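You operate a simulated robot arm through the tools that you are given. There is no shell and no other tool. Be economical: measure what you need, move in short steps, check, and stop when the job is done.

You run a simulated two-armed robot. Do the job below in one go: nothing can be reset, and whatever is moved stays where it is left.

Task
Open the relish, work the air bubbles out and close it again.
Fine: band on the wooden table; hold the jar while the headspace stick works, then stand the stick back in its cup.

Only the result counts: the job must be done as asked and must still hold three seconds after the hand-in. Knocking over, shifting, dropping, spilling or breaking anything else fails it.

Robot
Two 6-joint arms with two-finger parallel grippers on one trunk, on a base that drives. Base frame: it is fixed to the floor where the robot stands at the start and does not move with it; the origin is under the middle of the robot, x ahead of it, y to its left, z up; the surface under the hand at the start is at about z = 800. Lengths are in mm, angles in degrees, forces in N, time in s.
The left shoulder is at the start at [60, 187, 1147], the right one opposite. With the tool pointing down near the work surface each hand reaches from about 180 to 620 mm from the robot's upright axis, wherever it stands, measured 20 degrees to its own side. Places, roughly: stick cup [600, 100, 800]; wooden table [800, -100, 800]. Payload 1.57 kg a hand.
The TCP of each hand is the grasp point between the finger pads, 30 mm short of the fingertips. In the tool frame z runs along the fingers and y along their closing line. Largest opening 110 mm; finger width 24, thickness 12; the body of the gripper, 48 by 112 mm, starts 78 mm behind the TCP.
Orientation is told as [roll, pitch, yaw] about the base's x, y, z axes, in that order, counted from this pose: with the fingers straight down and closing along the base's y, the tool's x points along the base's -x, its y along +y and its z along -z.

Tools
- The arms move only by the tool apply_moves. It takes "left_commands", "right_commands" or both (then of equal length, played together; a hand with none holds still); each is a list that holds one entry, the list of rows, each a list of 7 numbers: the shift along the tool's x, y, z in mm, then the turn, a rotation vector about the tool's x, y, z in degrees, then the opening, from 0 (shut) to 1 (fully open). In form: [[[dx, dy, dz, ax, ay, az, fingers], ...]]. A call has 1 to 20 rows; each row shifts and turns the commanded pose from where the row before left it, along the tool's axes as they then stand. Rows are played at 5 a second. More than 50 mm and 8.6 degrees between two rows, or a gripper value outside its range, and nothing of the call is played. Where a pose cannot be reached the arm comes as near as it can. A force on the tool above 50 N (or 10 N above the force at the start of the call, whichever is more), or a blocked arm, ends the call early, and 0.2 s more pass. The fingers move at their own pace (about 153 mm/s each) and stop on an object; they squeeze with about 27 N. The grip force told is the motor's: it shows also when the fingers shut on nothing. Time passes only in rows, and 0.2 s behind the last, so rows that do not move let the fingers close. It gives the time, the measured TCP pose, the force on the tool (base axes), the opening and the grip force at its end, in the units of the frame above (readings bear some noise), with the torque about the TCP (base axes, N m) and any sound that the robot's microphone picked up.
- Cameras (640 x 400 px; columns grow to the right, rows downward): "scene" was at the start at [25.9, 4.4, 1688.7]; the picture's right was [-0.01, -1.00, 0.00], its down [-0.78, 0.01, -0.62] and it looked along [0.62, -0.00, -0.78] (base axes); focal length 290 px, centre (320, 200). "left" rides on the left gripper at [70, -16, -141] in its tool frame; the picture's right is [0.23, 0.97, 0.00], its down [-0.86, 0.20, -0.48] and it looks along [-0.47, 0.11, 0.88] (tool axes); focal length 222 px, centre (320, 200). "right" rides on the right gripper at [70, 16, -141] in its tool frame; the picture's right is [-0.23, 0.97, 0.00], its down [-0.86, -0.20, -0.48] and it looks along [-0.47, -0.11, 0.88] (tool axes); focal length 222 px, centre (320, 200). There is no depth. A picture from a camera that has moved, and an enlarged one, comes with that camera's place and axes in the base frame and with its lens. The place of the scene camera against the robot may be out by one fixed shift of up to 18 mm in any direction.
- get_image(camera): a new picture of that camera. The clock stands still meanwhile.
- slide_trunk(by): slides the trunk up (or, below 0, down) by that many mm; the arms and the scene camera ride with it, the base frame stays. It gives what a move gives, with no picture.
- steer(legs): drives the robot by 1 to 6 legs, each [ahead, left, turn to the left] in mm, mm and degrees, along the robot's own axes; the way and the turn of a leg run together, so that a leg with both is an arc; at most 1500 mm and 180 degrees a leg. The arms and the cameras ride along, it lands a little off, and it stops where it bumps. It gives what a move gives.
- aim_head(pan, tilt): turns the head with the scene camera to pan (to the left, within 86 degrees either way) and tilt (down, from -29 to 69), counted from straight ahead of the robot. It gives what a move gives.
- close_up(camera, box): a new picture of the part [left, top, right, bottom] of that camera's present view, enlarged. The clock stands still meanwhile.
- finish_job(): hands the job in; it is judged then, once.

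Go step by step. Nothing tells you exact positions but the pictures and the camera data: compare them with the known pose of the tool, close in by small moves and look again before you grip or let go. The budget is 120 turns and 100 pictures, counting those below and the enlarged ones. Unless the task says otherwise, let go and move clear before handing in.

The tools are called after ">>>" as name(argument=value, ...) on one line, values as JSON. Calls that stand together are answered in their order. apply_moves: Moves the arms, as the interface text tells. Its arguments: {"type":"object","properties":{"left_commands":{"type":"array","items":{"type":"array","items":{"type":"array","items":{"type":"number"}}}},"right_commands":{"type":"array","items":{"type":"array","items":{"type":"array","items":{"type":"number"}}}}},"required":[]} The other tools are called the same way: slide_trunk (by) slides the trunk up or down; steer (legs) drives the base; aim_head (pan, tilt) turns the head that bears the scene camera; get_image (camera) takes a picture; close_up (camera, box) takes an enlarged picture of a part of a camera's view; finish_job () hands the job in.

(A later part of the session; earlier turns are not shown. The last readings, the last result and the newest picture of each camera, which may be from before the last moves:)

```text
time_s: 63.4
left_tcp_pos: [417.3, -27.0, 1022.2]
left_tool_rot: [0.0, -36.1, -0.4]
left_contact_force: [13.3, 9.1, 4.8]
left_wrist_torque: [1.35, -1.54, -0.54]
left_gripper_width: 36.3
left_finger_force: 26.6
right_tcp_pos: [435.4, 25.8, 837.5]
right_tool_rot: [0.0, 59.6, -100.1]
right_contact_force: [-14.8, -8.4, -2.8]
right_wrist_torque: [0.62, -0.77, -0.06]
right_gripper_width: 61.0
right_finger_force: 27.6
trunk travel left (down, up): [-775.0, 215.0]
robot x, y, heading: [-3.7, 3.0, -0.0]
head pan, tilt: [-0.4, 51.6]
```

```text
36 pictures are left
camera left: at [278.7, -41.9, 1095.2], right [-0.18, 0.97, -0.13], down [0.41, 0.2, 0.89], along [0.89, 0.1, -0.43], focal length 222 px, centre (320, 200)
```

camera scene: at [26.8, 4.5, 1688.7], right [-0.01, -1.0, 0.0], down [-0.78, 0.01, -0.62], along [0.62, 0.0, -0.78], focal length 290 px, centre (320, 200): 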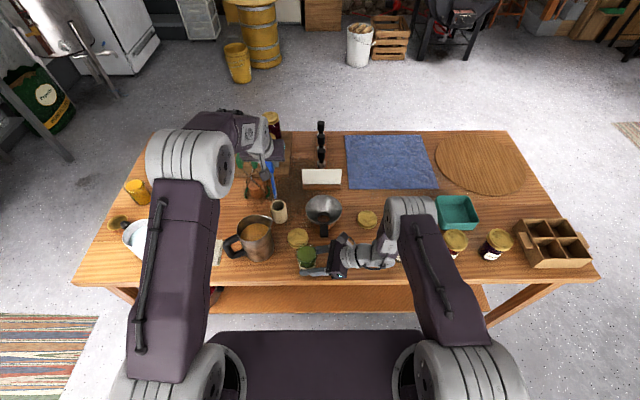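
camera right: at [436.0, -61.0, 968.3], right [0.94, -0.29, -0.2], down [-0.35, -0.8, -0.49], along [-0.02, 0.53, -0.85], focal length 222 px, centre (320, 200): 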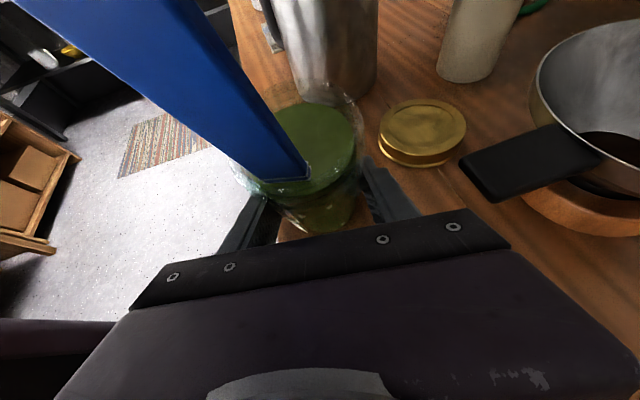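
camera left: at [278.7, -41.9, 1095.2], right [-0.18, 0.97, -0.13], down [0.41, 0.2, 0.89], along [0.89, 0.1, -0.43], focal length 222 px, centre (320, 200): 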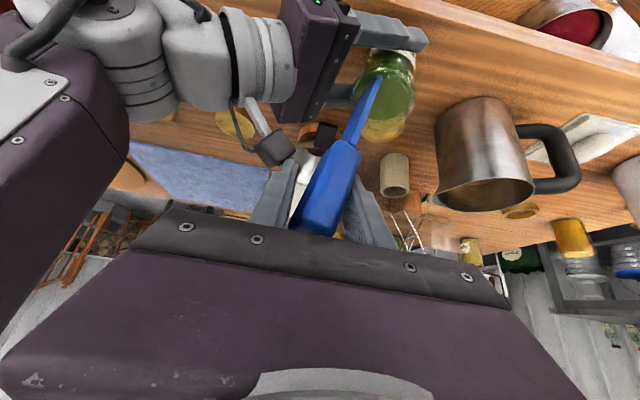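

The hand held its shifted place with the stick tilted in the grip. I'll bring the hand back over the jar slowly so the flat pads can square the stick up again.

>>> apply_moves(left_commands=[[[-1.8, 11, 1.3, 0, 0, 0, 0.1], [-1.8, 11, 1.3, 0, 0, 0, 0.1], [-1.8, 11, 1.3, 0, 0, 0, 0.1], [-1.8, 11, 1.3, 0, 0, 0, 0.1], [-1.8, 11, 1.3, 0, 0, 0, 0.1], [-1.8, 10, 1.3, 0, 0, 0, 0.1], [0, 0, 0, 0, 0, 0, 0.1], [0, 0, 0, 0, 0, 0, 0.1]]])

>>> get_image(camera="right")

>>> get_image(camera="left")

```text
time_s: 65.2
left_tcp_pos: [434.7, 39.8, 1022.3]
left_tool_rot: [0.1, -35.9, -0.4]
left_contact_force: [-0.3, -1.6, -0.6]
left_wrist_torque: [-0.18, 0.09, -0.06]
left_gripper_width: 23.2
left_finger_force: 27.1
right_tcp_pos: [436.7, 26.6, 837.4]
right_tool_rot: [0.0, 59.5, -100.3]
right_contact_force: [0.8, 2.0, -0.8]
right_wrist_torque: [-0.14, 0.07, 0.01]
right_gripper_width: 61.2
right_finger_force: 27.1
trunk travel left (down, up): [-775.0, 215.0]
robot x, y, heading: [-0.6, 0.2, 0.2]
head pan, tilt: [-0.4, 51.6]
```

```text
35 pictures are left
camera right: at [436.9, -61.0, 968.3], right [0.94, -0.29, -0.2], down [-0.35, -0.8, -0.49], along [-0.01, 0.53, -0.85], focal length 222 px, centre (320, 200)
```

right: 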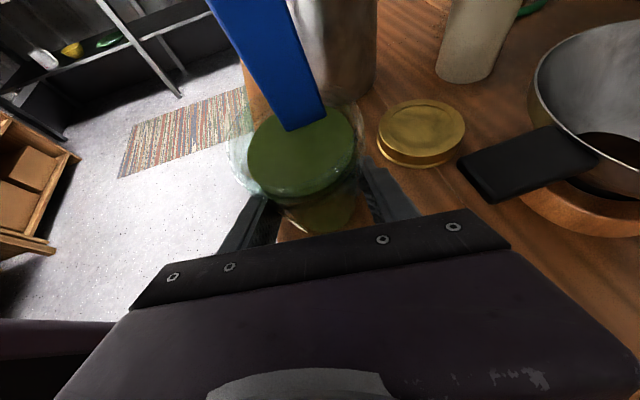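

```text
34 pictures are left
camera left: at [295.0, 23.8, 1095.4], right [-0.18, 0.98, -0.13], down [0.41, 0.2, 0.89], along [0.89, 0.1, -0.44], focal length 222 px, centre (320, 200)
```

left: 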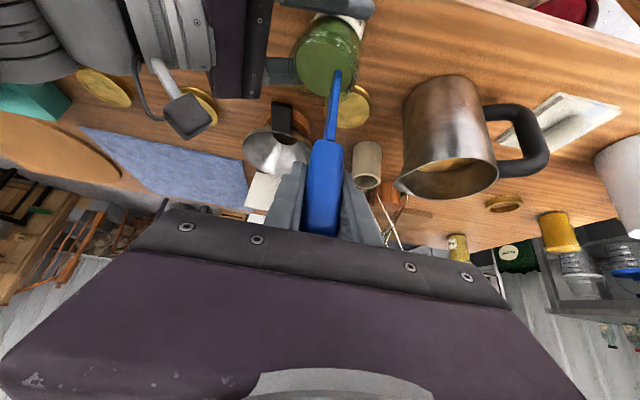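

The stick squared itself up and the jar is still held. I'll check the bubbles.

>>> close_up(camera="right", box=[230, 80, 410, 260])

>>> close_up(camera="left", box=[270, 0, 410, 120])

```text
2.22 times, centred on (320, 170) of right
camera zoom: at [436.9, -61.0, 968.3], right [0.94, -0.29, -0.2], down [-0.35, -0.8, -0.49], along [-0.01, 0.53, -0.85], focal length 494 px, centre (320, 267)
```

zoom: 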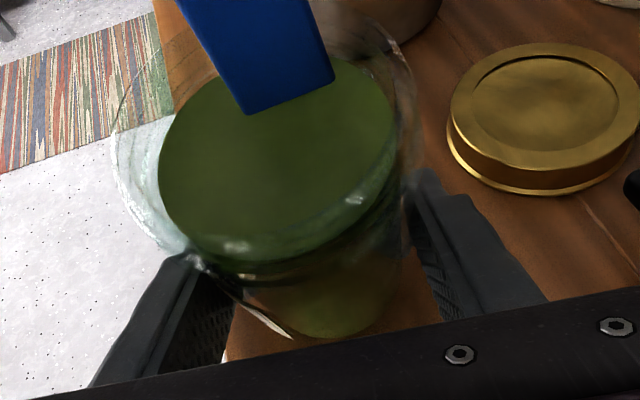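

```text
3.33 times, centred on (340, 60) of left
camera zoom: at [295.0, 23.8, 1095.4], right [-0.18, 0.98, -0.13], down [0.41, 0.2, 0.89], along [0.89, 0.1, -0.44], focal length 740 px, centre (253, 667)
```

zoom: 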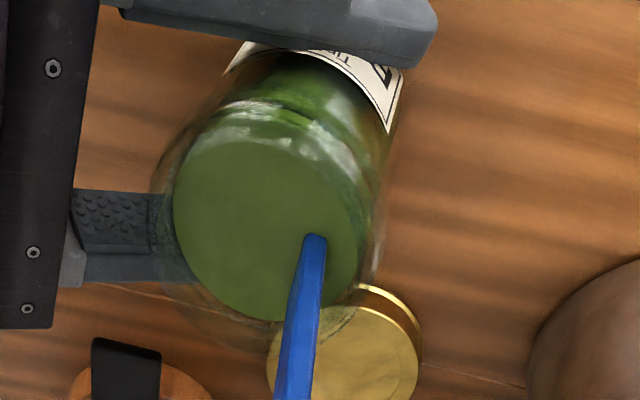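

No bubbles are visible any more, but the jar now leans about 12–15° in the right hand. I'll lift the stick out and move it toward its cup before setting the jar upright.

>>> apply_moves(left_commands=[[[-11.8, 0, -16.2, 0, 0, 0, 0.1], [-11.8, 0, -16.2, 0, 0, 0, 0.1], [-11.8, 0, -16.2, 0, 0, 0, 0.1], [-8.8, 0, -12.1, 0, 0, 0, 0.1], [-24, 12, 17.6, 0, 0, 0, 0.1], [-24, 12, 17.6, 0, 0, 0, 0.1], [-24, 12, 17.6, 0, 0, 0, 0.1], [0, 0, 0, 0, 0, 0, 0.1]]])

>>> close_up(camera="scene", box=[260, 200, 380, 290])

>>> close_up(camera="right", box=[230, 80, 410, 260])

```text
time_s: 67.0
left_tcp_pos: [519.5, 74.5, 1094.6]
left_tool_rot: [0.1, -36.0, -0.4]
left_contact_force: [0.1, 0.0, -0.6]
left_wrist_torque: [0.03, -0.02, 0.01]
left_gripper_width: 23.3
left_finger_force: 26.8
right_tcp_pos: [435.0, 26.8, 837.8]
right_tool_rot: [0.1, 59.5, -100.3]
right_contact_force: [-0.4, 1.3, 0.1]
right_wrist_torque: [-0.06, 0.06, -0.03]
right_gripper_width: 61.2
right_finger_force: 27.0
trunk travel left (down, up): [-775.0, 215.0]
robot x, y, heading: [1.6, -1.3, 0.2]
head pan, tilt: [-0.4, 51.6]
```

```text
4.44 times, centred on (320, 245) of scene
camera zoom: at [25.6, 4.7, 1688.6], right [-0.01, -1.0, 0.0], down [-0.78, 0.01, -0.62], along [0.62, 0.0, -0.78], focal length 1288 px, centre (320, 0)
```

zoom: 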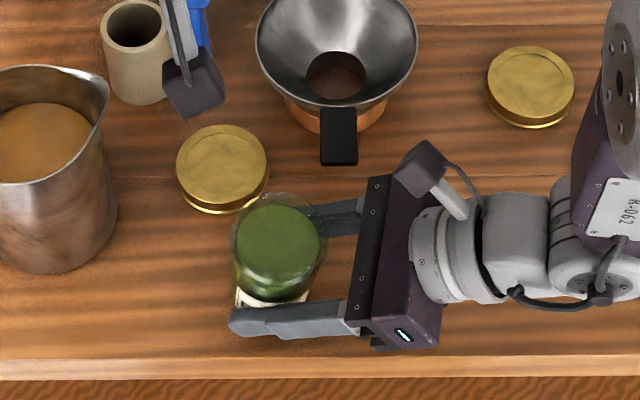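

```text
2.22 times, centred on (320, 170) of right
camera zoom: at [436.6, -60.9, 968.3], right [0.94, -0.29, -0.2], down [-0.35, -0.8, -0.49], along [-0.01, 0.53, -0.85], focal length 494 px, centre (320, 267)
```

zoom: 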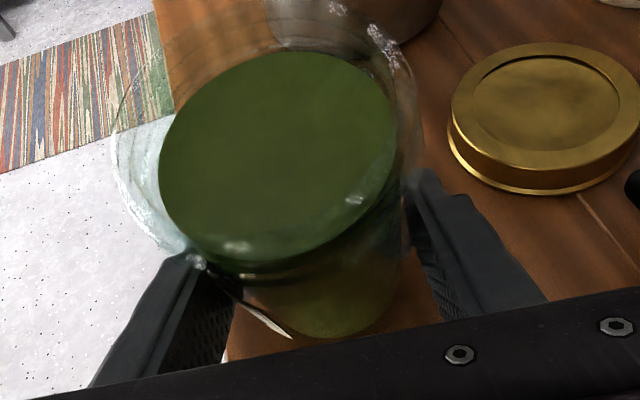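

>>> apply_moves(right_commands=[[[0, 0, 0, 0, -4, 0, 0.3], [0, 0, 0, 0, -4, 0, 0.3], [0, 0, 0, 0, -4, 0, 0.3], [0, 0, 0, 0, 0, 0, 0.3]]])

>>> close_up(camera="scene", box=[260, 200, 380, 290])

>>> get_image(camera="left")

```text
time_s: 68.0
left_tcp_pos: [521.6, 74.6, 1094.1]
left_tool_rot: [0.1, -35.9, -0.3]
left_contact_force: [0.1, -0.3, -0.5]
left_wrist_torque: [0.02, 0.01, 0.01]
left_gripper_width: 23.2
left_finger_force: 27.1
right_tcp_pos: [436.4, 27.7, 837.8]
right_tool_rot: [0.0, 47.4, -100.2]
right_contact_force: [0.0, -0.5, -4.4]
right_wrist_torque: [-0.03, 0.02, -0.02]
right_gripper_width: 61.1
right_finger_force: 27.2
trunk travel left (down, up): [-775.0, 215.0]
robot x, y, heading: [-1.0, -0.2, 0.1]
head pan, tilt: [-0.4, 51.6]
```

```text
4.44 times, centred on (320, 245) of scene
camera zoom: at [26.7, 4.2, 1688.6], right [-0.01, -1.0, 0.0], down [-0.78, 0.01, -0.62], along [0.62, 0.0, -0.78], focal length 1288 px, centre (320, 0)
```

zoom: 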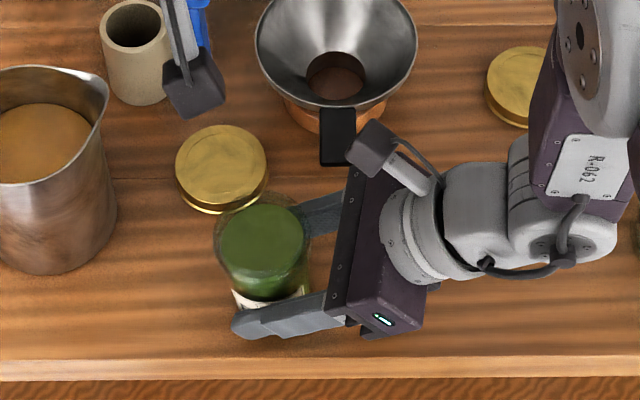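

```text
28 pictures are left
camera left: at [381.7, 58.2, 1168.6], right [-0.18, 0.98, -0.13], down [0.41, 0.2, 0.89], along [0.89, 0.1, -0.44], focal length 222 px, centre (320, 200)
```

left: 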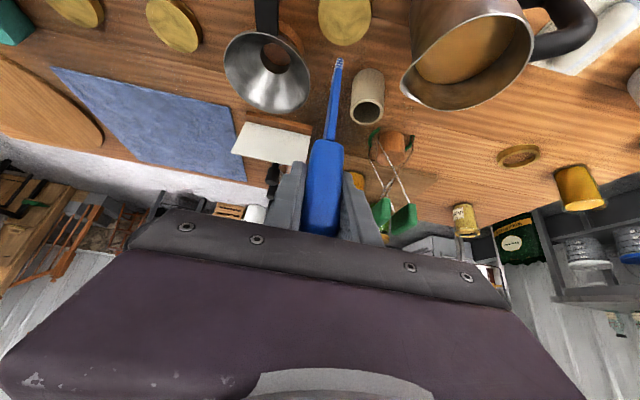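

The jar looks upright and hangs free (4.4 N). I'll lower it in small steps until the table takes the weight.

>>> apply_moves(right_commands=[[[-1.47, 0, 1.35, 0, 0, 0, 0.3], [-1.47, 0, 1.35, 0, 0, 0, 0.3], [0, 0, 0, 0, 0, 0, 0.3]]])

```text
time_s: 68.8
left_tcp_pos: [519.8, 74.4, 1096.2]
left_tool_rot: [0.1, -36.1, -0.4]
left_contact_force: [0.4, 0.1, -0.8]
left_wrist_torque: [0.01, -0.01, 0.0]
left_gripper_width: 23.2
left_finger_force: 27.4
right_tcp_pos: [436.2, 26.1, 834.7]
right_tool_rot: [0.2, 47.6, -100.3]
right_contact_force: [2.3, -3.0, 14.6]
right_wrist_torque: [0.46, -0.11, -0.05]
right_gripper_width: 61.3
right_finger_force: 26.8
trunk travel left (down, up): [-775.0, 215.0]
robot x, y, heading: [-3.8, -0.7, -0.1]
head pan, tilt: [-0.4, 51.6]
```

The jar touches down. I'll release it, turn the hand back to its earlier tilt around the jar and look.

>>> apply_moves(right_commands=[[[0.7, 0, -0.7, 0, 0, 0, 0.3], [0, 0, 0, 0, 0, 0, 0.6], [0, 0, 0, 0, 0, 0, 0.8], [0, 0, 0, 0, 4, 0, 0.8], [0, 0, 0, 0, 4, 0, 0.8], [0, 0, 0, 0, 4, 0, 0.8], [0, 0, 0, 0, 0, 0, 0.8]]])

>>> close_up(camera="scene", box=[260, 200, 380, 290])

>>> get_image(camera="right")

```text
time_s: 70.4
left_tcp_pos: [521.1, 74.5, 1096.1]
left_tool_rot: [0.0, -36.0, -0.3]
left_contact_force: [-0.6, -0.3, 0.1]
left_wrist_torque: [0.01, -0.01, -0.05]
left_gripper_width: 23.1
left_finger_force: 26.9
right_tcp_pos: [437.6, 25.0, 834.8]
right_tool_rot: [0.0, 59.4, -100.2]
right_contact_force: [-0.1, 0.1, 0.4]
right_wrist_torque: [0.0, 0.03, 0.02]
right_gripper_width: 88.0
right_finger_force: 0.0
trunk travel left (down, up): [-775.0, 215.0]
robot x, y, heading: [0.3, -1.2, -0.0]
head pan, tilt: [-0.4, 51.6]
```

```text
4.44 times, centred on (320, 245) of scene
camera zoom: at [26.0, 4.5, 1688.7], right [-0.01, -1.0, 0.0], down [-0.78, 0.01, -0.62], along [0.62, 0.0, -0.78], focal length 1288 px, centre (320, 0)
```

zoom: 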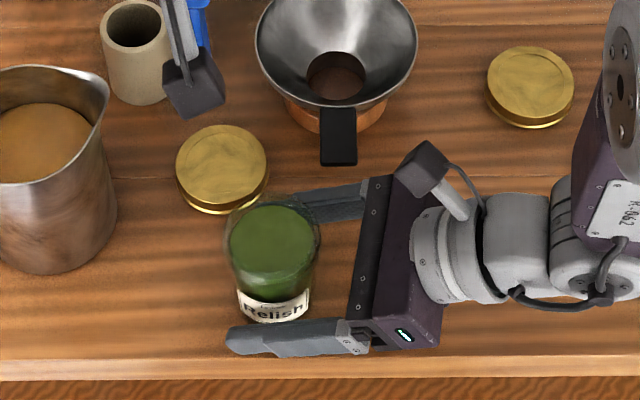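

```text
26 pictures are left
camera right: at [438.0, -61.8, 965.9], right [0.94, -0.29, -0.2], down [-0.35, -0.8, -0.49], along [-0.01, 0.53, -0.85], focal length 222 px, centre (320, 200)
```

right: 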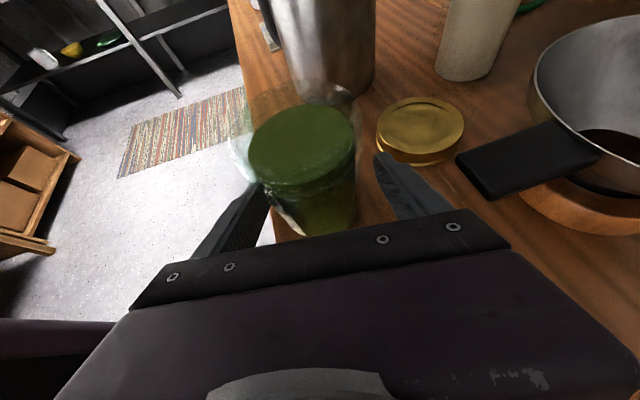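

The jar stands upright on the table with no bubbles in sight from here. To be thorough I'll regrip it, bring the stick back at a slightly gentler tilt, and work deeper all around.

>>> apply_moves(right_commands=[[[0, 0, -6, 0, 0, 0, 0.8], [0, 0, 0, 0, 0, 0, 0.7], [0, 0, 0, 0, 0, 0, 0.6], [0, 0, 0, 0, 0, 0, 0.3], [0, 0, 0, 0, 0, 0, 0.3], [0, 0, 0, 0, 0, 0, 0.3]]], left_commands=[[[0, 0, 0, 0, 6, 0, 0.1], [0, 0, 0, 0, 0, 0, 0.1], [20.9, -14.2, -12.1, 0, 0, 0, 0.1], [20.9, -14.2, -12.1, 0, 0, 0, 0.1], [20.9, -14.2, -12.1, 0, 0, 0, 0.1], [0, 0, 0, 0, 0, 0, 0.1]]])

>>> get_image(camera="left")

>>> get_image(camera="right")

```text
time_s: 71.8
left_tcp_pos: [450.7, 33.9, 1090.8]
left_tool_rot: [0.9, -33.1, -0.3]
left_contact_force: [0.1, 0.8, -0.1]
left_wrist_torque: [0.0, -0.01, 0.03]
left_gripper_width: 23.5
left_finger_force: 27.2
left hand out of reach, approached as far as the arm can: row 1
right_tcp_pos: [436.9, 19.9, 837.4]
right_tool_rot: [-0.1, 59.5, -100.2]
right_contact_force: [-1.3, -0.1, 0.3]
right_wrist_torque: [-0.08, -0.03, -0.03]
right_gripper_width: 61.1
right_finger_force: 27.3
trunk travel left (down, up): [-775.0, 215.0]
robot x, y, heading: [0.7, 0.5, -0.1]
head pan, tilt: [-0.4, 51.6]
```

```text
25 pictures are left
camera left: at [314.5, 15.8, 1171.1], right [-0.19, 0.97, -0.11], down [0.46, 0.19, 0.87], along [0.87, 0.12, -0.48], focal length 222 px, centre (320, 200)
```

left: 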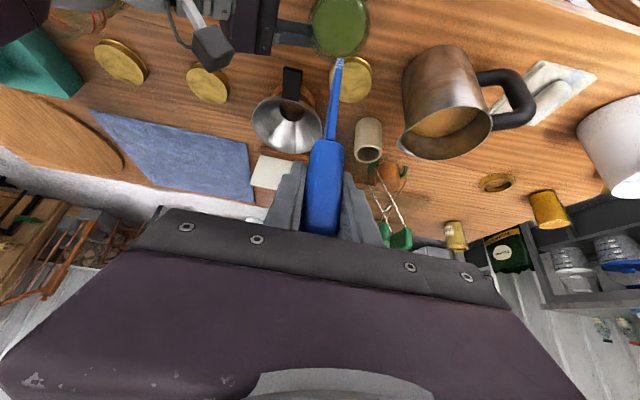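

```text
24 pictures are left
camera right: at [437.0, -67.0, 968.8], right [0.94, -0.29, -0.2], down [-0.35, -0.8, -0.49], along [-0.02, 0.53, -0.85], focal length 222 px, centre (320, 200)
```

right: 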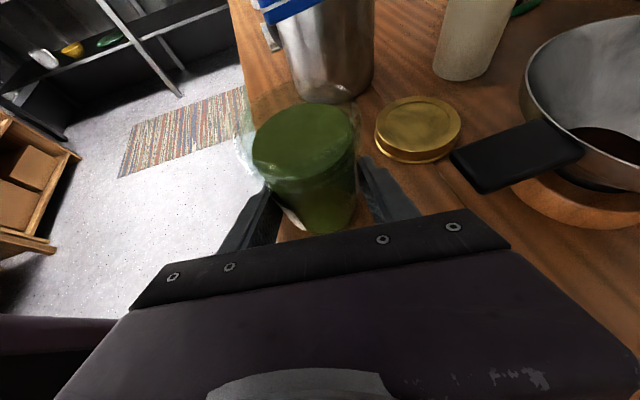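

The jar is regripped with its mouth centred at about (440, 32). I'll centre the stick and go down in steps.

>>> apply_moves(left_commands=[[[7.5, -4, -4.9, 0, 0, 0, 0.1], [10.9, 0, 16.8, 0, 0, 0, 0.1], [10.9, 0, 16.8, 0, 0, 0, 0.1], [10.9, 0, 16.8, 0, 0, 0, 0.1], [10.9, 0, 16.8, 0, 0, 0, 0.1], [5.4, 0, 8.4, 0, 0, 0, 0.1], [0, 0, 0, 0, 0, 0, 0.1]]])

>>> close_up(camera="left", box=[270, 0, 410, 120])

```text
time_s: 73.4
left_tcp_pos: [443.7, 30.9, 1002.2]
left_tool_rot: [1.0, -33.1, -0.3]
left_contact_force: [-0.4, 0.8, -0.8]
left_wrist_torque: [-0.01, 0.03, -0.02]
left_gripper_width: 23.2
left_finger_force: 26.9
right_tcp_pos: [436.2, 20.4, 838.3]
right_tool_rot: [0.1, 59.6, -100.3]
right_contact_force: [0.0, -0.4, 0.5]
right_wrist_torque: [-0.06, -0.05, 0.01]
right_gripper_width: 61.2
right_finger_force: 26.7
trunk travel left (down, up): [-775.0, 215.0]
robot x, y, heading: [3.0, 1.0, 0.0]
head pan, tilt: [-0.4, 51.6]
```

```text
3.33 times, centred on (340, 60) of left
camera zoom: at [308.1, 12.5, 1082.2], right [-0.19, 0.97, -0.11], down [0.46, 0.19, 0.87], along [0.87, 0.12, -0.48], focal length 740 px, centre (253, 667)
```

zoom: 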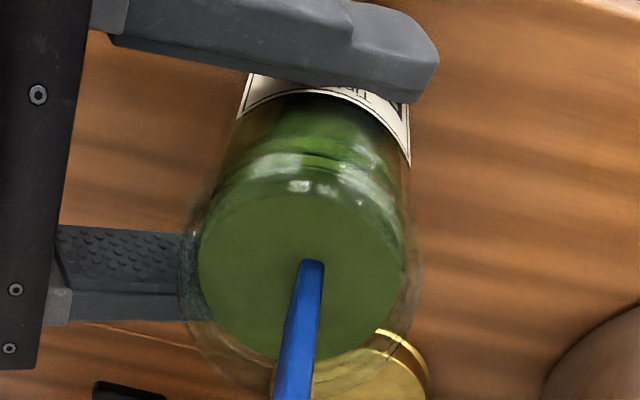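

>>> apply_moves(left_commands=[[[5, 0, -3.3, 0, 0, 0, 0.1], [5.4, 0, 8.4, 0, 0, 0, 0.1], [0, 0, 0, 0, 0, 0, 0.1]]])

```text
time_s: 74.2
left_tcp_pos: [436.6, 31.6, 992.1]
left_tool_rot: [0.8, -33.1, -0.4]
left_contact_force: [-0.1, -0.7, -1.0]
left_wrist_torque: [0.0, 0.01, -0.03]
left_gripper_width: 23.5
left_finger_force: 26.7
right_tcp_pos: [435.6, 20.7, 838.3]
right_tool_rot: [0.0, 59.4, -100.1]
right_contact_force: [0.1, -1.1, 0.0]
right_wrist_torque: [-0.07, -0.02, 0.0]
right_gripper_width: 60.8
right_finger_force: 27.0
trunk travel left (down, up): [-775.0, 215.0]
robot x, y, heading: [4.4, 2.0, 0.1]
head pan, tilt: [-0.4, 51.6]
```

>>> apply_moves(left_commands=[[[5.4, 0, 8.4, 0, 0, 0, 0.1], [0, 5, 0, 0, 0, 0, 0.1], [0, 5, 0, 0, 0, 0, 0.1], [0, 0, 0, 0, 0, 0, 0.1]]])

```text
time_s: 75.2
left_tcp_pos: [437.7, 41.9, 982.6]
left_tool_rot: [0.9, -33.1, -0.3]
left_contact_force: [-0.1, -0.4, 0.0]
left_wrist_torque: [0.01, -0.01, -0.01]
left_gripper_width: 23.5
left_finger_force: 26.9
right_tcp_pos: [436.9, 20.2, 837.3]
right_tool_rot: [0.1, 59.5, -100.3]
right_contact_force: [-0.6, -0.5, -0.2]
right_wrist_torque: [-0.08, -0.03, 0.02]
right_gripper_width: 61.0
right_finger_force: 27.6
trunk travel left (down, up): [-775.0, 215.0]
robot x, y, heading: [1.2, -1.4, 0.2]
head pan, tilt: [-0.4, 51.6]
```

>>> apply_moves(left_commands=[[[0, 4, 0, 0, 0, 0, 0.1], [-4.2, 0, 2.7, 0, 0, 0, 0.1], [4.2, 0, -2.7, 0, 0, 0, 0.1], [4.2, 0, -2.7, 0, 0, 0, 0.1], [-4.2, 0, 2.7, 0, 0, 0, 0.1], [0, -7, 0, 0, 0, 0, 0.1], [0, -7, 0, 0, 0, 0, 0.1], [-5, 0, 3.3, 0, 0, 0, 0.1], [5, 0, -3.3, 0, 0, 0, 0.1], [5, 0, -3.3, 0, 0, 0, 0.1], [-5, 0, 3.3, 0, 0, 0, 0.1], [0, -7, 0, 0, 0, 0, 0.1], [0, -6, 0, 0, 0, 0, 0.1], [-4.2, 0, 2.7, 0, 0, 0, 0.1], [4.2, 0, -2.7, 0, 0, 0, 0.1], [4.2, 0, -2.7, 0, 0, 0, 0.1], [-4.2, 0, 2.7, 0, 0, 0, 0.1], [0, 6, 0, 0, 0, 0, 0.1], [0, 7, 0, 0, 0, 0, 0.1], [0, 0, 0, 0, 0, 0, 0.1]]])

```text
time_s: 79.4
left_tcp_pos: [437.4, 32.7, 981.5]
left_tool_rot: [1.0, -33.1, -0.3]
left_contact_force: [0.0, 0.9, -0.1]
left_wrist_torque: [0.01, 0.01, 0.01]
left_gripper_width: 23.0
left_finger_force: 27.1
right_tcp_pos: [435.8, 21.1, 837.6]
right_tool_rot: [0.1, 59.5, -100.2]
right_contact_force: [0.1, -0.2, -0.1]
right_wrist_torque: [-0.05, -0.02, 0.0]
right_gripper_width: 61.0
right_finger_force: 26.9
trunk travel left (down, up): [-775.0, 215.0]
robot x, y, heading: [0.1, 0.2, -0.3]
head pan, tilt: [-0.4, 51.6]
```

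The sweep went cleanly with no contact loads. One deeper pass follows, then I'll lift out.

>>> apply_moves(left_commands=[[[2.7, 0, 4.2, 0, 0, 0, 0.1], [2.7, 0, 4.2, 0, 0, 0, 0.1], [0, 6, 0, 0, 0, 0, 0.1], [0, 6, 0, 0, 0, 0, 0.1], [0, -6, 0, 0, 0, 0, 0.1], [0, -6, 0, 0, 0, 0, 0.1], [0, -6, 0, 0, 0, 0, 0.1], [0, -6, 0, 0, 0, 0, 0.1], [0, 6, 0, 0, 0, 0, 0.1], [0, 6, 0, 0, 0, 0, 0.1], [-3.4, 0, 2.2, 0, 0, 0, 0.1], [3.4, 0, -2.2, 0, 0, 0, 0.1], [3.4, 0, -2.2, 0, 0, 0, 0.1], [-3.4, 0, 2.2, 0, 0, 0, 0.1], [0, 0, 0, 0, 0, 0, 0.1]]])

```text
time_s: 82.6
left_tcp_pos: [435.5, 31.0, 974.1]
left_tool_rot: [0.9, -33.1, -0.3]
left_contact_force: [0.0, 0.0, -0.1]
left_wrist_torque: [0.01, 0.02, 0.0]
left_gripper_width: 23.2
left_finger_force: 27.5
right_tcp_pos: [436.7, 20.1, 837.3]
right_tool_rot: [0.0, 59.5, -100.3]
right_contact_force: [0.4, -0.9, -0.1]
right_wrist_torque: [-0.08, -0.01, 0.0]
right_gripper_width: 61.2
right_finger_force: 27.6
trunk travel left (down, up): [-775.0, 215.0]
robot x, y, heading: [1.7, 1.1, 0.2]
head pan, tilt: [-0.4, 51.6]
```

>>> apply_moves(left_commands=[[[-10.9, 0, -16.8, 0, 0, 0, 0.1], [-10.9, 0, -16.8, 0, 0, 0, 0.1], [-10.9, 0, -16.8, 0, 0, 0, 0.1], [-10.9, 0, -16.8, 0, 0, 0, 0.1], [-10.9, 0, -16.8, 0, 0, 0, 0.1], [-10.9, 0, -16.8, 0, 0, 0, 0.1], [-28.1, 18.5, 18.3, 0, 0, 0, 0.1], [-28.1, 18.5, 18.3, 0, 0, 0, 0.1], [-28.1, 18.5, 18.3, 0, 0, 0, 0.1], [-28.1, 18.5, 18.3, 0, 0, 0, 0.1], [-28.1, 18.5, 18.3, 0, 0, 0, 0.1], [-28.1, 18.5, 18.3, 0, 0, 0, 0.1], [0, 0, 0, 0, 0, 0, 0.1]]])

>>> get_image(camera="left")

>>> close_up(camera="scene", box=[230, 170, 350, 290])

```text
time_s: 85.4
left_tcp_pos: [636.3, 141.6, 1093.8]
left_tool_rot: [0.9, -33.1, -0.3]
left_contact_force: [-1.0, -0.2, 0.2]
left_wrist_torque: [-0.02, -0.04, -0.01]
left_gripper_width: 23.4
left_finger_force: 26.4
right_tcp_pos: [436.1, 20.4, 839.2]
right_tool_rot: [0.0, 59.5, -100.2]
right_contact_force: [1.0, 0.9, 0.1]
right_wrist_torque: [-0.04, -0.04, 0.03]
right_gripper_width: 61.0
right_finger_force: 27.0
trunk travel left (down, up): [-775.0, 215.0]
robot x, y, heading: [0.3, -2.6, 0.2]
head pan, tilt: [-0.4, 51.6]
```

```text
22 pictures are left
camera left: at [502.1, 122.9, 1174.0], right [-0.19, 0.97, -0.11], down [0.46, 0.19, 0.87], along [0.87, 0.12, -0.48], focal length 222 px, centre (320, 200)
```

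left: 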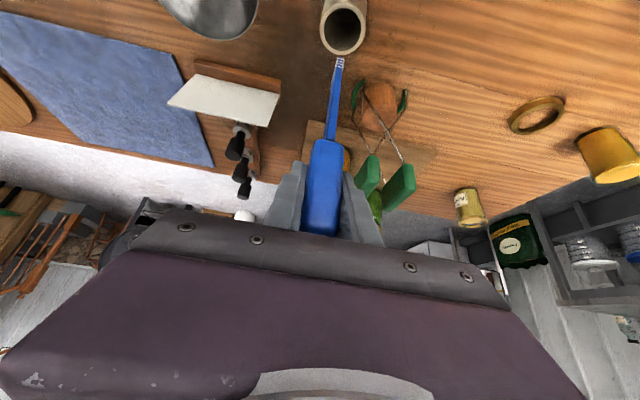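

```text
3.33 times, centred on (290, 230) of scene
camera zoom: at [25.8, 4.2, 1688.6], right [-0.01, -1.0, 0.0], down [-0.78, 0.01, -0.62], along [0.62, 0.0, -0.78], focal length 966 px, centre (420, 100)
```

zoom: 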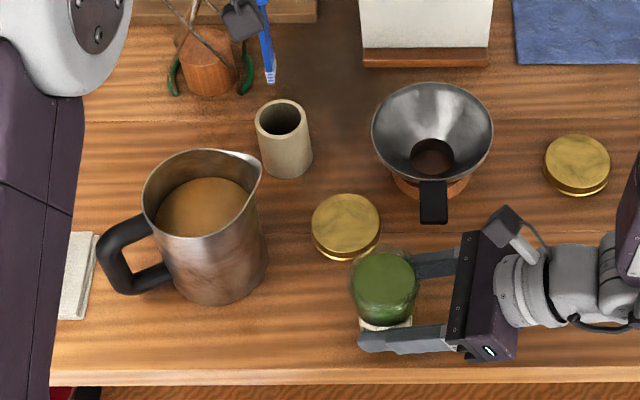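

The stick hangs above the cup and needs only a few mm of shift. I'll lower it to just above the rim and check.

>>> apply_moves(left_commands=[[[3.4, 0, -2.2, 0, 0, 0, 0.1], [10.9, 0, 16.8, 0, 0, 0, 0.1], [10.9, 0, 16.8, 0, 0, 0, 0.1], [9.3, 0, 14.3, 0, 0, 0, 0.1], [0, 0, 0, 0, 0, 0, 0.1]]])

>>> close_up(camera="left", box=[270, 0, 410, 120])

>>> close_up(camera="scene", box=[250, 170, 310, 230])

```text
time_s: 86.6
left_tcp_pos: [633.9, 141.1, 1036.4]
left_tool_rot: [0.9, -33.2, -0.3]
left_contact_force: [-0.7, -0.5, -0.6]
left_wrist_torque: [0.0, 0.02, 0.02]
left_gripper_width: 23.6
left_finger_force: 27.1
right_tcp_pos: [436.4, 21.1, 838.3]
right_tool_rot: [-0.1, 59.5, -100.1]
right_contact_force: [-0.8, 0.7, 0.3]
right_wrist_torque: [-0.05, -0.01, 0.0]
right_gripper_width: 61.0
right_finger_force: 26.8
trunk travel left (down, up): [-775.0, 215.0]
robot x, y, heading: [-0.3, -0.0, -0.0]
head pan, tilt: [-0.4, 51.6]
```

```text
3.33 times, centred on (340, 60) of left
camera zoom: at [497.5, 123.7, 1116.6], right [-0.19, 0.97, -0.11], down [0.46, 0.19, 0.87], along [0.87, 0.12, -0.48], focal length 740 px, centre (253, 667)
```

zoom: 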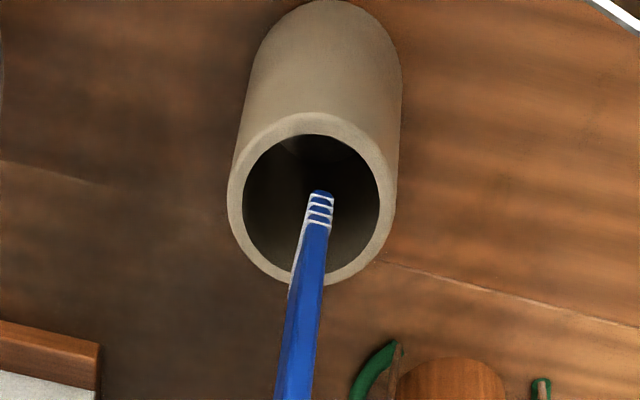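

```text
6.67 times, centred on (280, 200) of scene
camera zoom: at [26.2, 4.6, 1688.7], right [-0.01, -1.0, 0.0], down [-0.78, 0.01, -0.62], along [0.62, 0.0, -0.78], focal length 1932 px, centre (587, 200)
```

zoom: 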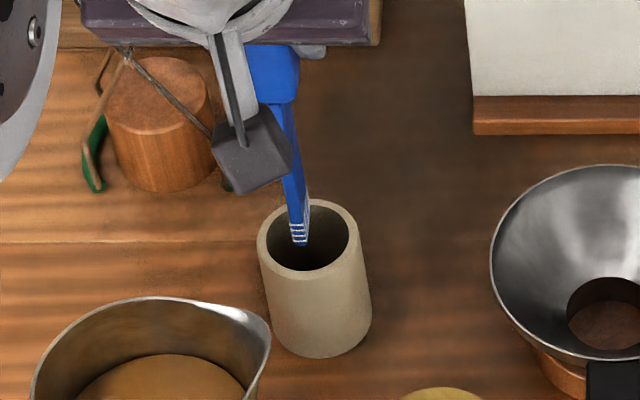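

The tip is inside the rim's opening and well centred. I'll lower it on down to near its original height.

>>> apply_moves(left_commands=[[[8.2, 0, 12.6, 0, 0, 0, 0.1], [8.2, 0, 12.6, 0, 0, 0, 0.1], [8.2, 0, 12.6, 0, 0, 0, 0.1], [8.2, 0, 12.6, 0, 0, 0, 0.1], [5.4, 0, 8.4, 0, 0, 0, 0.1], [0, 0, 0, 0, 0, 0, 0.1]]])

```text
time_s: 88.0
left_tcp_pos: [633.4, 145.1, 966.5]
left_tool_rot: [0.9, -33.2, -0.3]
left_contact_force: [0.1, -0.5, 0.3]
left_wrist_torque: [-0.03, 0.0, 0.01]
left_gripper_width: 23.3
left_finger_force: 27.0
right_tcp_pos: [436.8, 21.4, 837.1]
right_tool_rot: [0.1, 59.4, -100.2]
right_contact_force: [-1.1, 0.1, -0.2]
right_wrist_torque: [-0.08, -0.04, 0.0]
right_gripper_width: 61.2
right_finger_force: 26.6
trunk travel left (down, up): [-775.0, 215.0]
robot x, y, heading: [1.8, 0.7, 0.1]
head pan, tilt: [-0.4, 51.6]
```

>>> apply_moves(left_commands=[[[1.6, 0, 2.5, 0, 0, 0, 0.1], [1.6, 0, 2.5, 0, 0, 0, 0.1], [1.1, 0, 1.7, 0, 0, 0, 0.1], [0, 0, 0, 0, 0, 0, 0.1]]])

```text
time_s: 89.0
left_tcp_pos: [635.2, 144.4, 959.6]
left_tool_rot: [0.9, -33.3, -0.2]
left_contact_force: [0.4, 1.7, 12.4]
left_wrist_torque: [0.31, -0.02, -0.04]
left_gripper_width: 23.2
left_finger_force: 26.6
right_tcp_pos: [434.3, 20.7, 838.6]
right_tool_rot: [0.1, 59.5, -100.2]
right_contact_force: [0.2, -0.2, -0.2]
right_wrist_torque: [-0.04, 0.01, 0.01]
right_gripper_width: 61.0
right_finger_force: 26.7
trunk travel left (down, up): [-775.0, 215.0]
robot x, y, heading: [1.7, 0.4, 0.0]
head pan, tilt: [-0.4, 51.6]
```

The tip has touched the cup floor. I'll release the handle and back the hand away along its own axis.

>>> apply_moves(left_commands=[[[-0.5, 0, -0.8, 0, 0, 0, 0.1], [0, 0, 0, 0, 0, 0, 0.4], [0, 0, 0, 0, 0, 0, 0.85], [0, 0, 0, 0, 0, 0, 0.85], [0, 0, -25, 0, 0, 0, 0.85], [0, 0, -35, 0, 0, 0, 0.85], [0, 0, -40, 0, 0, 0, 0.85], [0, 0, 0, 0, 0, 0, 0.85]]])

>>> get_image(camera="left")

```text
time_s: 90.8
left_tcp_pos: [579.5, 141.6, 1040.0]
left_tool_rot: [0.9, -33.0, -0.2]
left_contact_force: [0.2, 0.1, -0.2]
left_wrist_torque: [0.0, 0.02, -0.01]
left_gripper_width: 93.5
left_finger_force: 0.1
right_tcp_pos: [435.5, 20.8, 836.9]
right_tool_rot: [-0.1, 59.4, -100.4]
right_contact_force: [-0.1, 1.2, 0.4]
right_wrist_torque: [-0.07, 0.03, 0.01]
right_gripper_width: 61.1
right_finger_force: 26.9
trunk travel left (down, up): [-775.0, 215.0]
robot x, y, heading: [1.2, 0.8, 0.1]
head pan, tilt: [-0.4, 51.6]
```

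```text
18 pictures are left
camera left: at [443.5, 122.9, 1121.3], right [-0.19, 0.97, -0.11], down [0.46, 0.19, 0.87], along [0.87, 0.12, -0.48], focal length 222 px, centre (320, 200)
```

left: 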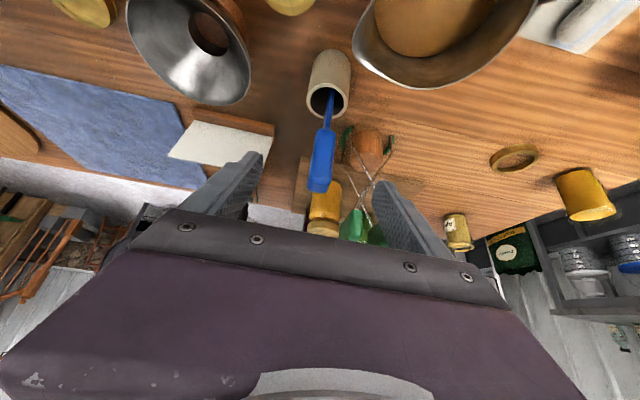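

The stick stands in its cup again. Now I'll bring the left hand back to straight down above the lid at (541, 72).

>>> apply_moves(left_commands=[[[-10.9, 0, -16.8, 0, 0, 0, 0.85], [16, -34.5, -10.4, 0, 0, 0, 0.85], [16, -34.5, -10.4, 0, 0, 0, 0.85], [0, 0, 0, 0, 8.25, 0, 0.85], [0, 0, 0, 0, 8.25, 0, 0.85], [0, 0, 0, 0, 8.25, 0, 0.85], [0, 0, 0, 0, 8.25, 0, 0.85], [0, 0, 0, 0.9, 0, 0, 0.85], [0, 0, 0, 0, 0, 8.4, 0.85], [0, 0, 0, 0, 0, 8.4, 0.85], [0, 0, 30, 0, 0, 0, 0.85], [0, 0, 0, 0, 0, 0, 0.85]]])

>>> get_image(camera="left")

```text
time_s: 93.4
left_tcp_pos: [544.0, 75.4, 1031.2]
left_tool_rot: [-0.1, -0.1, -16.7]
left_contact_force: [0.6, 0.4, 0.7]
left_wrist_torque: [-0.03, 0.05, -0.03]
left_gripper_width: 93.5
left_finger_force: 0.1
left hand out of reach, approached as far as the arm can: row 4
right_tcp_pos: [436.8, 20.8, 837.3]
right_tool_rot: [0.0, 59.5, -100.3]
right_contact_force: [-0.4, -0.5, -0.6]
right_wrist_torque: [-0.05, -0.03, 0.0]
right_gripper_width: 61.2
right_finger_force: 27.1
trunk travel left (down, up): [-775.0, 215.0]
robot x, y, heading: [2.5, 0.7, -0.0]
head pan, tilt: [-0.4, 51.6]
```

```text
17 pictures are left
camera left: at [473.0, 80.6, 1172.9], right [0.06, 1.0, 0.0], down [0.88, -0.05, 0.48], along [0.48, -0.03, -0.88], focal length 222 px, centre (320, 200)
```

left: 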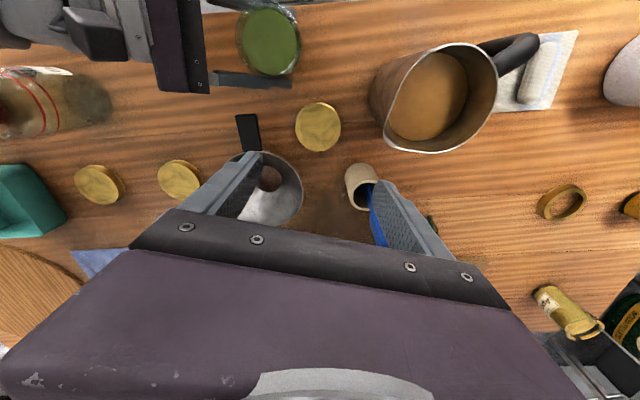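

>>> apply_moves(left_commands=[[[2.2, -4.8, 40, 0, 0, 0, 0.85], [0, 0, 45, 0, 0, 0, 0.85], [0, 0, 45, 0, 0, 0, 0.85], [0, 0, 40, 0, 0, 0, 0.85], [0, 0, 28, 0, 0, 0, 0.85], [0, 0, 0, 0, 0, 0, 0.85], [0, 0, 0, 0, 0, 0, 0.6], [0, 0, 0, 0, 0, 0, 0.4], [0, 0, 0, 0, 0, 0, 0.4]]])

```text
time_s: 95.4
left_tcp_pos: [541.5, 72.3, 836.1]
left_tool_rot: [-0.1, -0.1, -16.7]
left_contact_force: [-0.3, -0.3, -0.3]
left_wrist_torque: [-0.05, -0.01, -0.02]
left_gripper_width: 72.5
left_finger_force: 26.8
right_tcp_pos: [435.7, 20.7, 838.1]
right_tool_rot: [0.0, 59.5, -100.2]
right_contact_force: [0.4, 0.2, -0.4]
right_wrist_torque: [-0.06, -0.04, 0.01]
right_gripper_width: 61.0
right_finger_force: 26.9
trunk travel left (down, up): [-775.0, 215.0]
robot x, y, heading: [1.8, 0.6, 0.0]
head pan, tilt: [-0.4, 51.6]
```

I have the lid. I'll lift it, turn the hand to +45° for a full tightening stroke, and bring it above the jar.

>>> apply_moves(left_commands=[[[0, 0, -40, 0, 0, 0, 0.4], [0, 0, -45, 0, 0, 0, 0.4], [0, 0, -40, 0, 0, 0, 0.4], [0, 0, 0, 0, 0, -7.75, 0.4], [0, 0, 0, 0, 0, -7.75, 0.4], [0, 0, 0, 0, 0, -7.75, 0.4], [0, 0, 0, 0, 0, -7.75, 0.4], [0, 0, 0, 0, 0, -7.75, 0.4], [0, 0, 0, 0, 0, -7.75, 0.4], [0, 0, 0, 0, 0, -7.75, 0.4], [0, 0, 0, 0, 0, -7.75, 0.4], [33.9, 14.1, 0, 0, 0, 0, 0.4], [33.9, 14.1, 0, 0, 0, 0, 0.4], [33.9, 14.1, 0, 0, 0, 0, 0.4], [0, 0, 0, 0, 0, 0, 0.4]]])

>>> get_image(camera="right")

>>> get_image(camera="left")

```text
time_s: 98.6
left_tcp_pos: [438.2, 28.9, 960.1]
left_tool_rot: [-0.2, 0.1, 45.5]
left_contact_force: [1.0, 0.9, -0.2]
left_wrist_torque: [0.01, 0.01, 0.0]
left_gripper_width: 72.2
left_finger_force: 26.9
right_tcp_pos: [436.1, 21.2, 837.9]
right_tool_rot: [0.0, 59.4, -100.2]
right_contact_force: [-0.9, 0.7, -0.1]
right_wrist_torque: [-0.1, 0.0, -0.01]
right_gripper_width: 61.0
right_finger_force: 27.3
trunk travel left (down, up): [-775.0, 215.0]
robot x, y, heading: [0.8, -2.8, 0.1]
head pan, tilt: [-0.4, 51.6]
```

```text
16 pictures are left
camera right: at [437.3, -66.9, 968.7], right [0.94, -0.29, -0.2], down [-0.35, -0.8, -0.49], along [-0.02, 0.53, -0.85], focal length 222 px, centre (320, 200)
```

right: 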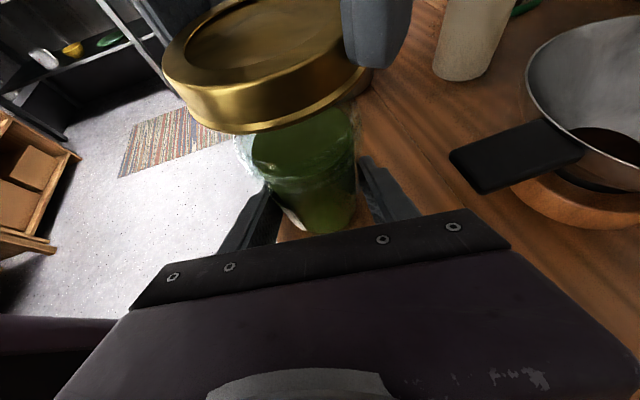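

```text
15 pictures are left
camera left: at [400.8, -32.5, 1101.1], right [-0.85, 0.52, 0.0], down [0.46, 0.75, 0.48], along [0.25, 0.41, -0.88], focal length 222 px, centre (320, 200)
```

left: 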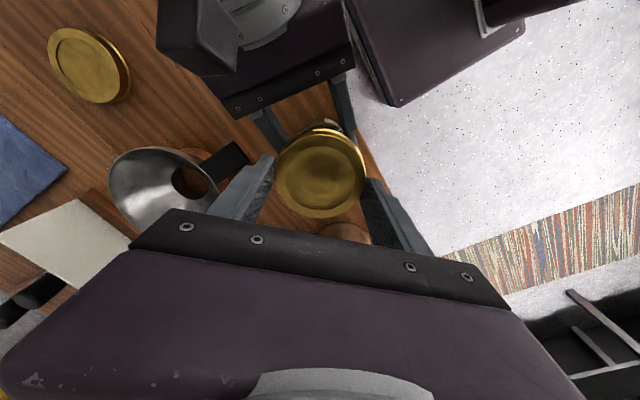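

Lid and jar look aligned. I'll lower it to the start of the thread.

>>> apply_moves(left_commands=[[[0, 0, 20, 0, 0, 0, 0.4], [0, 0, 18, 0, 0, 0, 0.4], [0, 0, 2, 0, 0, 0, 0.4], [0, 0, 2, 0, 0, 0, 0.4], [0, 0, 0, 0, 0, 0, 0.4]]])

>>> close_up(camera="right", box=[200, 40, 440, 240])

```text
time_s: 99.8
left_tcp_pos: [438.2, 30.2, 917.6]
left_tool_rot: [-0.3, 0.0, 45.5]
left_contact_force: [2.0, -0.2, 18.5]
left_wrist_torque: [0.07, -0.11, 0.0]
left_gripper_width: 72.1
left_finger_force: 26.9
right_tcp_pos: [435.8, 20.1, 838.1]
right_tool_rot: [0.0, 59.5, -100.2]
right_contact_force: [1.6, 1.3, -6.9]
right_wrist_torque: [0.12, -0.06, -0.15]
right_gripper_width: 61.0
right_finger_force: 26.5
trunk travel left (down, up): [-775.0, 215.0]
robot x, y, heading: [2.8, -1.9, 0.0]
head pan, tilt: [-0.4, 51.6]
```

```text
2.00 times, centred on (320, 140) of right
camera zoom: at [436.7, -67.0, 968.8], right [0.94, -0.29, -0.2], down [-0.35, -0.8, -0.49], along [-0.02, 0.53, -0.85], focal length 444 px, centre (320, 320)
```

zoom: 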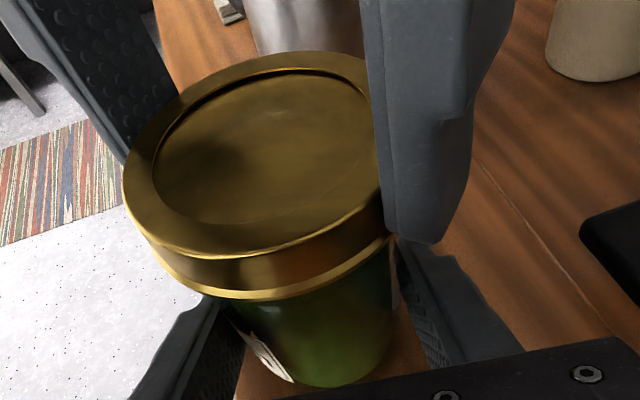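

Good contact with almost no side load. I'll start turning clockwise with light down-pressure.

>>> apply_moves(left_commands=[[[0, 0, -0.5, 0, 0, 8.4, 0.4], [0, 0, 0.15, 0, 0, 8.4, 0.4], [0, 0, 0.15, 0, 0, 8.4, 0.4], [0, 0, 0.15, 0, 0, 8.4, 0.4], [0, 0, 0, 0, 0, 0, 0.4]]])

```text
time_s: 101.0
left_tcp_pos: [438.2, 28.3, 918.2]
left_tool_rot: [-0.1, -0.1, 11.6]
left_contact_force: [3.4, -7.6, 7.9]
left_wrist_torque: [-0.23, -0.03, 0.0]
left_gripper_width: 72.1
left_finger_force: 26.9
right_tcp_pos: [435.2, 20.2, 836.8]
right_tool_rot: [0.0, 59.5, -100.2]
right_contact_force: [-2.2, 6.5, -2.5]
right_wrist_torque: [-0.45, -0.01, 0.04]
right_gripper_width: 61.2
right_finger_force: 26.9
trunk travel left (down, up): [-775.0, 215.0]
robot x, y, heading: [-1.7, -3.2, -0.1]
head pan, tilt: [-0.4, 51.6]
```

>>> apply_moves(left_commands=[[[0.1, -0.7, 0.2, 0, 0, 8.4, 0.4], [0, 0, 0.2, 0, 0, 8.4, 0.4], [0, 0, 0.2, 0, 0, 8.4, 0.4], [0, 0, 0.2, 0, 0, 8.4, 0.4], [0, 0, 0.2, 0, 0, 8.4, 0.4], [0, 0, 0.2, 0, 0, 8.4, 0.4], [0, 0, 0, 0, 0, 0, 0.4]]])

```text
time_s: 102.6
left_tcp_pos: [436.7, 29.1, 917.9]
left_tool_rot: [0.0, -0.3, -38.8]
left_contact_force: [7.6, -14.6, 3.9]
left_wrist_torque: [-0.67, -0.33, -0.02]
left_gripper_width: 72.1
left_finger_force: 27.1
right_tcp_pos: [434.8, 21.6, 837.5]
right_tool_rot: [-0.2, 59.5, -100.2]
right_contact_force: [-9.0, 15.1, 0.4]
right_wrist_torque: [-0.46, -0.15, 0.05]
right_gripper_width: 61.1
right_finger_force: 27.2
trunk travel left (down, up): [-775.0, 215.0]
robot x, y, heading: [-1.3, 2.0, -0.1]
head pan, tilt: [-0.4, 51.6]
```

>>> apply_moves(left_commands=[[[-1.1, -0.6, 0.2, 0, 0, 8.4, 0.4], [0, 0, 0.25, 0, 0, 8.4, 0.4], [0, 0, 0.25, 0, 0, 8.4, 0.4], [0, 0, 0.25, 0, 0, 8.4, 0.4], [0, 0, 0.25, 0, 0, 8.4, 0.4], [0, 0, 0, 0, 0, 0, 0.4]]])

```text
time_s: 104.0
left_tcp_pos: [437.2, 27.8, 916.5]
left_tool_rot: [0.0, -0.1, -80.8]
left_contact_force: [-4.7, -6.7, 15.7]
left_wrist_torque: [-0.29, 0.19, -0.03]
left_gripper_width: 71.9
left_finger_force: 27.3
right_tcp_pos: [436.1, 20.3, 837.7]
right_tool_rot: [0.1, 59.5, -100.2]
right_contact_force: [3.0, 9.4, -7.4]
right_wrist_torque: [0.01, 0.25, 0.0]
right_gripper_width: 61.1
right_finger_force: 26.8
trunk travel left (down, up): [-775.0, 215.0]
robot x, y, heading: [2.4, -1.5, 0.2]
head pan, tilt: [-0.4, 51.6]
```

>>> apply_moves(left_commands=[[[-0.5, -0.4, 0, 0, 0, 8.4, 0.4], [0, 0, 0.1, 0, 0, 8.4, 0.4], [0, 0, 0.1, 0, 0, 8.4, 0.4], [0, 0, 0.1, 0, 0, 8.4, 0.4], [0, 0, 0.1, 0, 0, 8.4, 0.4], [0, 0, 0, 0, 0, 0, 0.4]]])

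>>> close_up(camera="right", box=[200, 40, 440, 240])

```text
time_s: 105.4
left_tcp_pos: [436.4, 28.0, 913.1]
left_tool_rot: [0.0, -0.1, -122.8]
left_contact_force: [-7.1, 14.5, 16.0]
left_wrist_torque: [0.43, 0.28, -0.02]
left_gripper_width: 72.0
left_finger_force: 26.7
right_tcp_pos: [436.8, 20.6, 838.2]
right_tool_rot: [0.1, 59.3, -100.1]
right_contact_force: [7.1, -12.5, -6.5]
right_wrist_torque: [0.47, 0.18, -0.02]
right_gripper_width: 61.0
right_finger_force: 26.6
trunk travel left (down, up): [-775.0, 215.0]
robot x, y, heading: [-1.4, -1.6, -0.0]
head pan, tilt: [-0.4, 51.6]
```

```text
2.00 times, centred on (320, 140) of right
camera zoom: at [436.7, -67.2, 969.2], right [0.94, -0.29, -0.19], down [-0.35, -0.8, -0.49], along [-0.01, 0.53, -0.85], focal length 444 px, centre (320, 320)
```

zoom: 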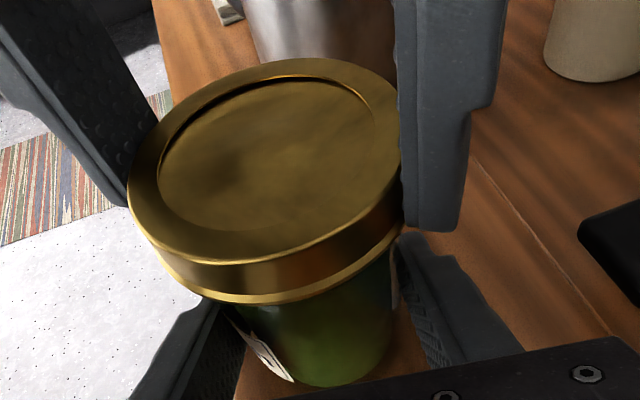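

The lid has come down about 4 mm, so the thread is engaged. I'll release, lift, turn back and take a second stroke.

>>> apply_moves(left_commands=[[[0.3, -0.8, -0.8, 0, 0, 0, 0.4], [0, 0, 0, 0, 0, 0, 0.8], [0, 0, 0, 0, 0, 0, 0.8], [0, 0, -20, 0, 0, 0, 0.8], [0, 0, -25, 0, 0, 0, 0.8], [0, 0, 0, 0, 0, -8.5, 0.8], [0, 0, 0, 0, 0, -8.5, 0.8], [0, 0, 0, 0, 0, -8.5, 0.8], [0, 0, 0, 0, 0, -8.5, 0.8], [0, 0, 0, 0, 0, -8.5, 0.8], [0, 0, 0, 0, 0, -8.5, 0.8], [0, 0, 0, 0, 0, -8.5, 0.8], [0, 0, 0, 0, 0, -8.5, 0.8], [0, 0, 0, 0, 0, -8.5, 0.8], [0, 0, 0, 0, 0, -8.5, 0.8], [0, 0, 0, 0, 0, -8.5, 0.8], [0, 0, 0, 0, 0, -8.5, 0.8], [0, 0, 0, 0, 0, -8.5, 0.8], [0, 0, 0, 0, 0, -8.5, 0.8], [0, 0, 0, 0, 0, -8.5, 0.8]]])

>>> apply_moves(left_commands=[[[0, 0, 0, 0, 0, -8.5, 0.8], [0, 0, 0, 0, 0, -8.5, 0.8], [0, 0, 0, 0, 0, -8.5, 0.8], [0, 0, 0, 0, 0, -8.5, 0.8], [0, 0, 0, 0, 0, -6, 0.8], [0, 0, 22, 0, 0, 0, 0.8], [0, 0, 21, 0, 0, 0, 0.8], [0, 0, 0, 0, 0, 0, 0.6], [0, 0, 0, 0, 0, 0, 0.4], [0, 0, 0, 0, 0, 0, 0.4]]])

```text
time_s: 109.6
left_tcp_pos: [436.6, 28.8, 961.2]
left_tool_rot: [-0.2, -0.1, 5.0]
left_contact_force: [-0.6, -0.2, -0.2]
left_wrist_torque: [0.0, -0.01, 0.0]
left_gripper_width: 88.2
left_finger_force: 0.0
right_tcp_pos: [436.5, 21.7, 837.5]
right_tool_rot: [0.1, 59.5, -100.2]
right_contact_force: [0.4, 1.7, 5.4]
right_wrist_torque: [-0.12, 0.04, -0.01]
right_gripper_width: 60.9
right_finger_force: 26.8
trunk travel left (down, up): [-775.0, 215.0]
robot x, y, heading: [0.2, -0.9, 0.1]
head pan, tilt: [-0.4, 51.6]
```

```text
time_s: 111.8
left_tcp_pos: [435.3, 28.4, 917.6]
left_tool_rot: [-0.1, 0.0, 44.9]
left_contact_force: [-2.1, 1.0, 7.4]
left_wrist_torque: [0.11, 0.2, 0.0]
left_gripper_width: 75.4
left_finger_force: 26.8
right_tcp_pos: [436.2, 21.2, 837.2]
right_tool_rot: [0.1, 59.5, -100.2]
right_contact_force: [2.9, 1.4, -0.1]
right_wrist_torque: [0.13, 0.19, -0.11]
right_gripper_width: 60.8
right_finger_force: 27.3
trunk travel left (down, up): [-775.0, 215.0]
robot x, y, heading: [1.1, -2.7, 0.2]
head pan, tilt: [-0.4, 51.6]
```

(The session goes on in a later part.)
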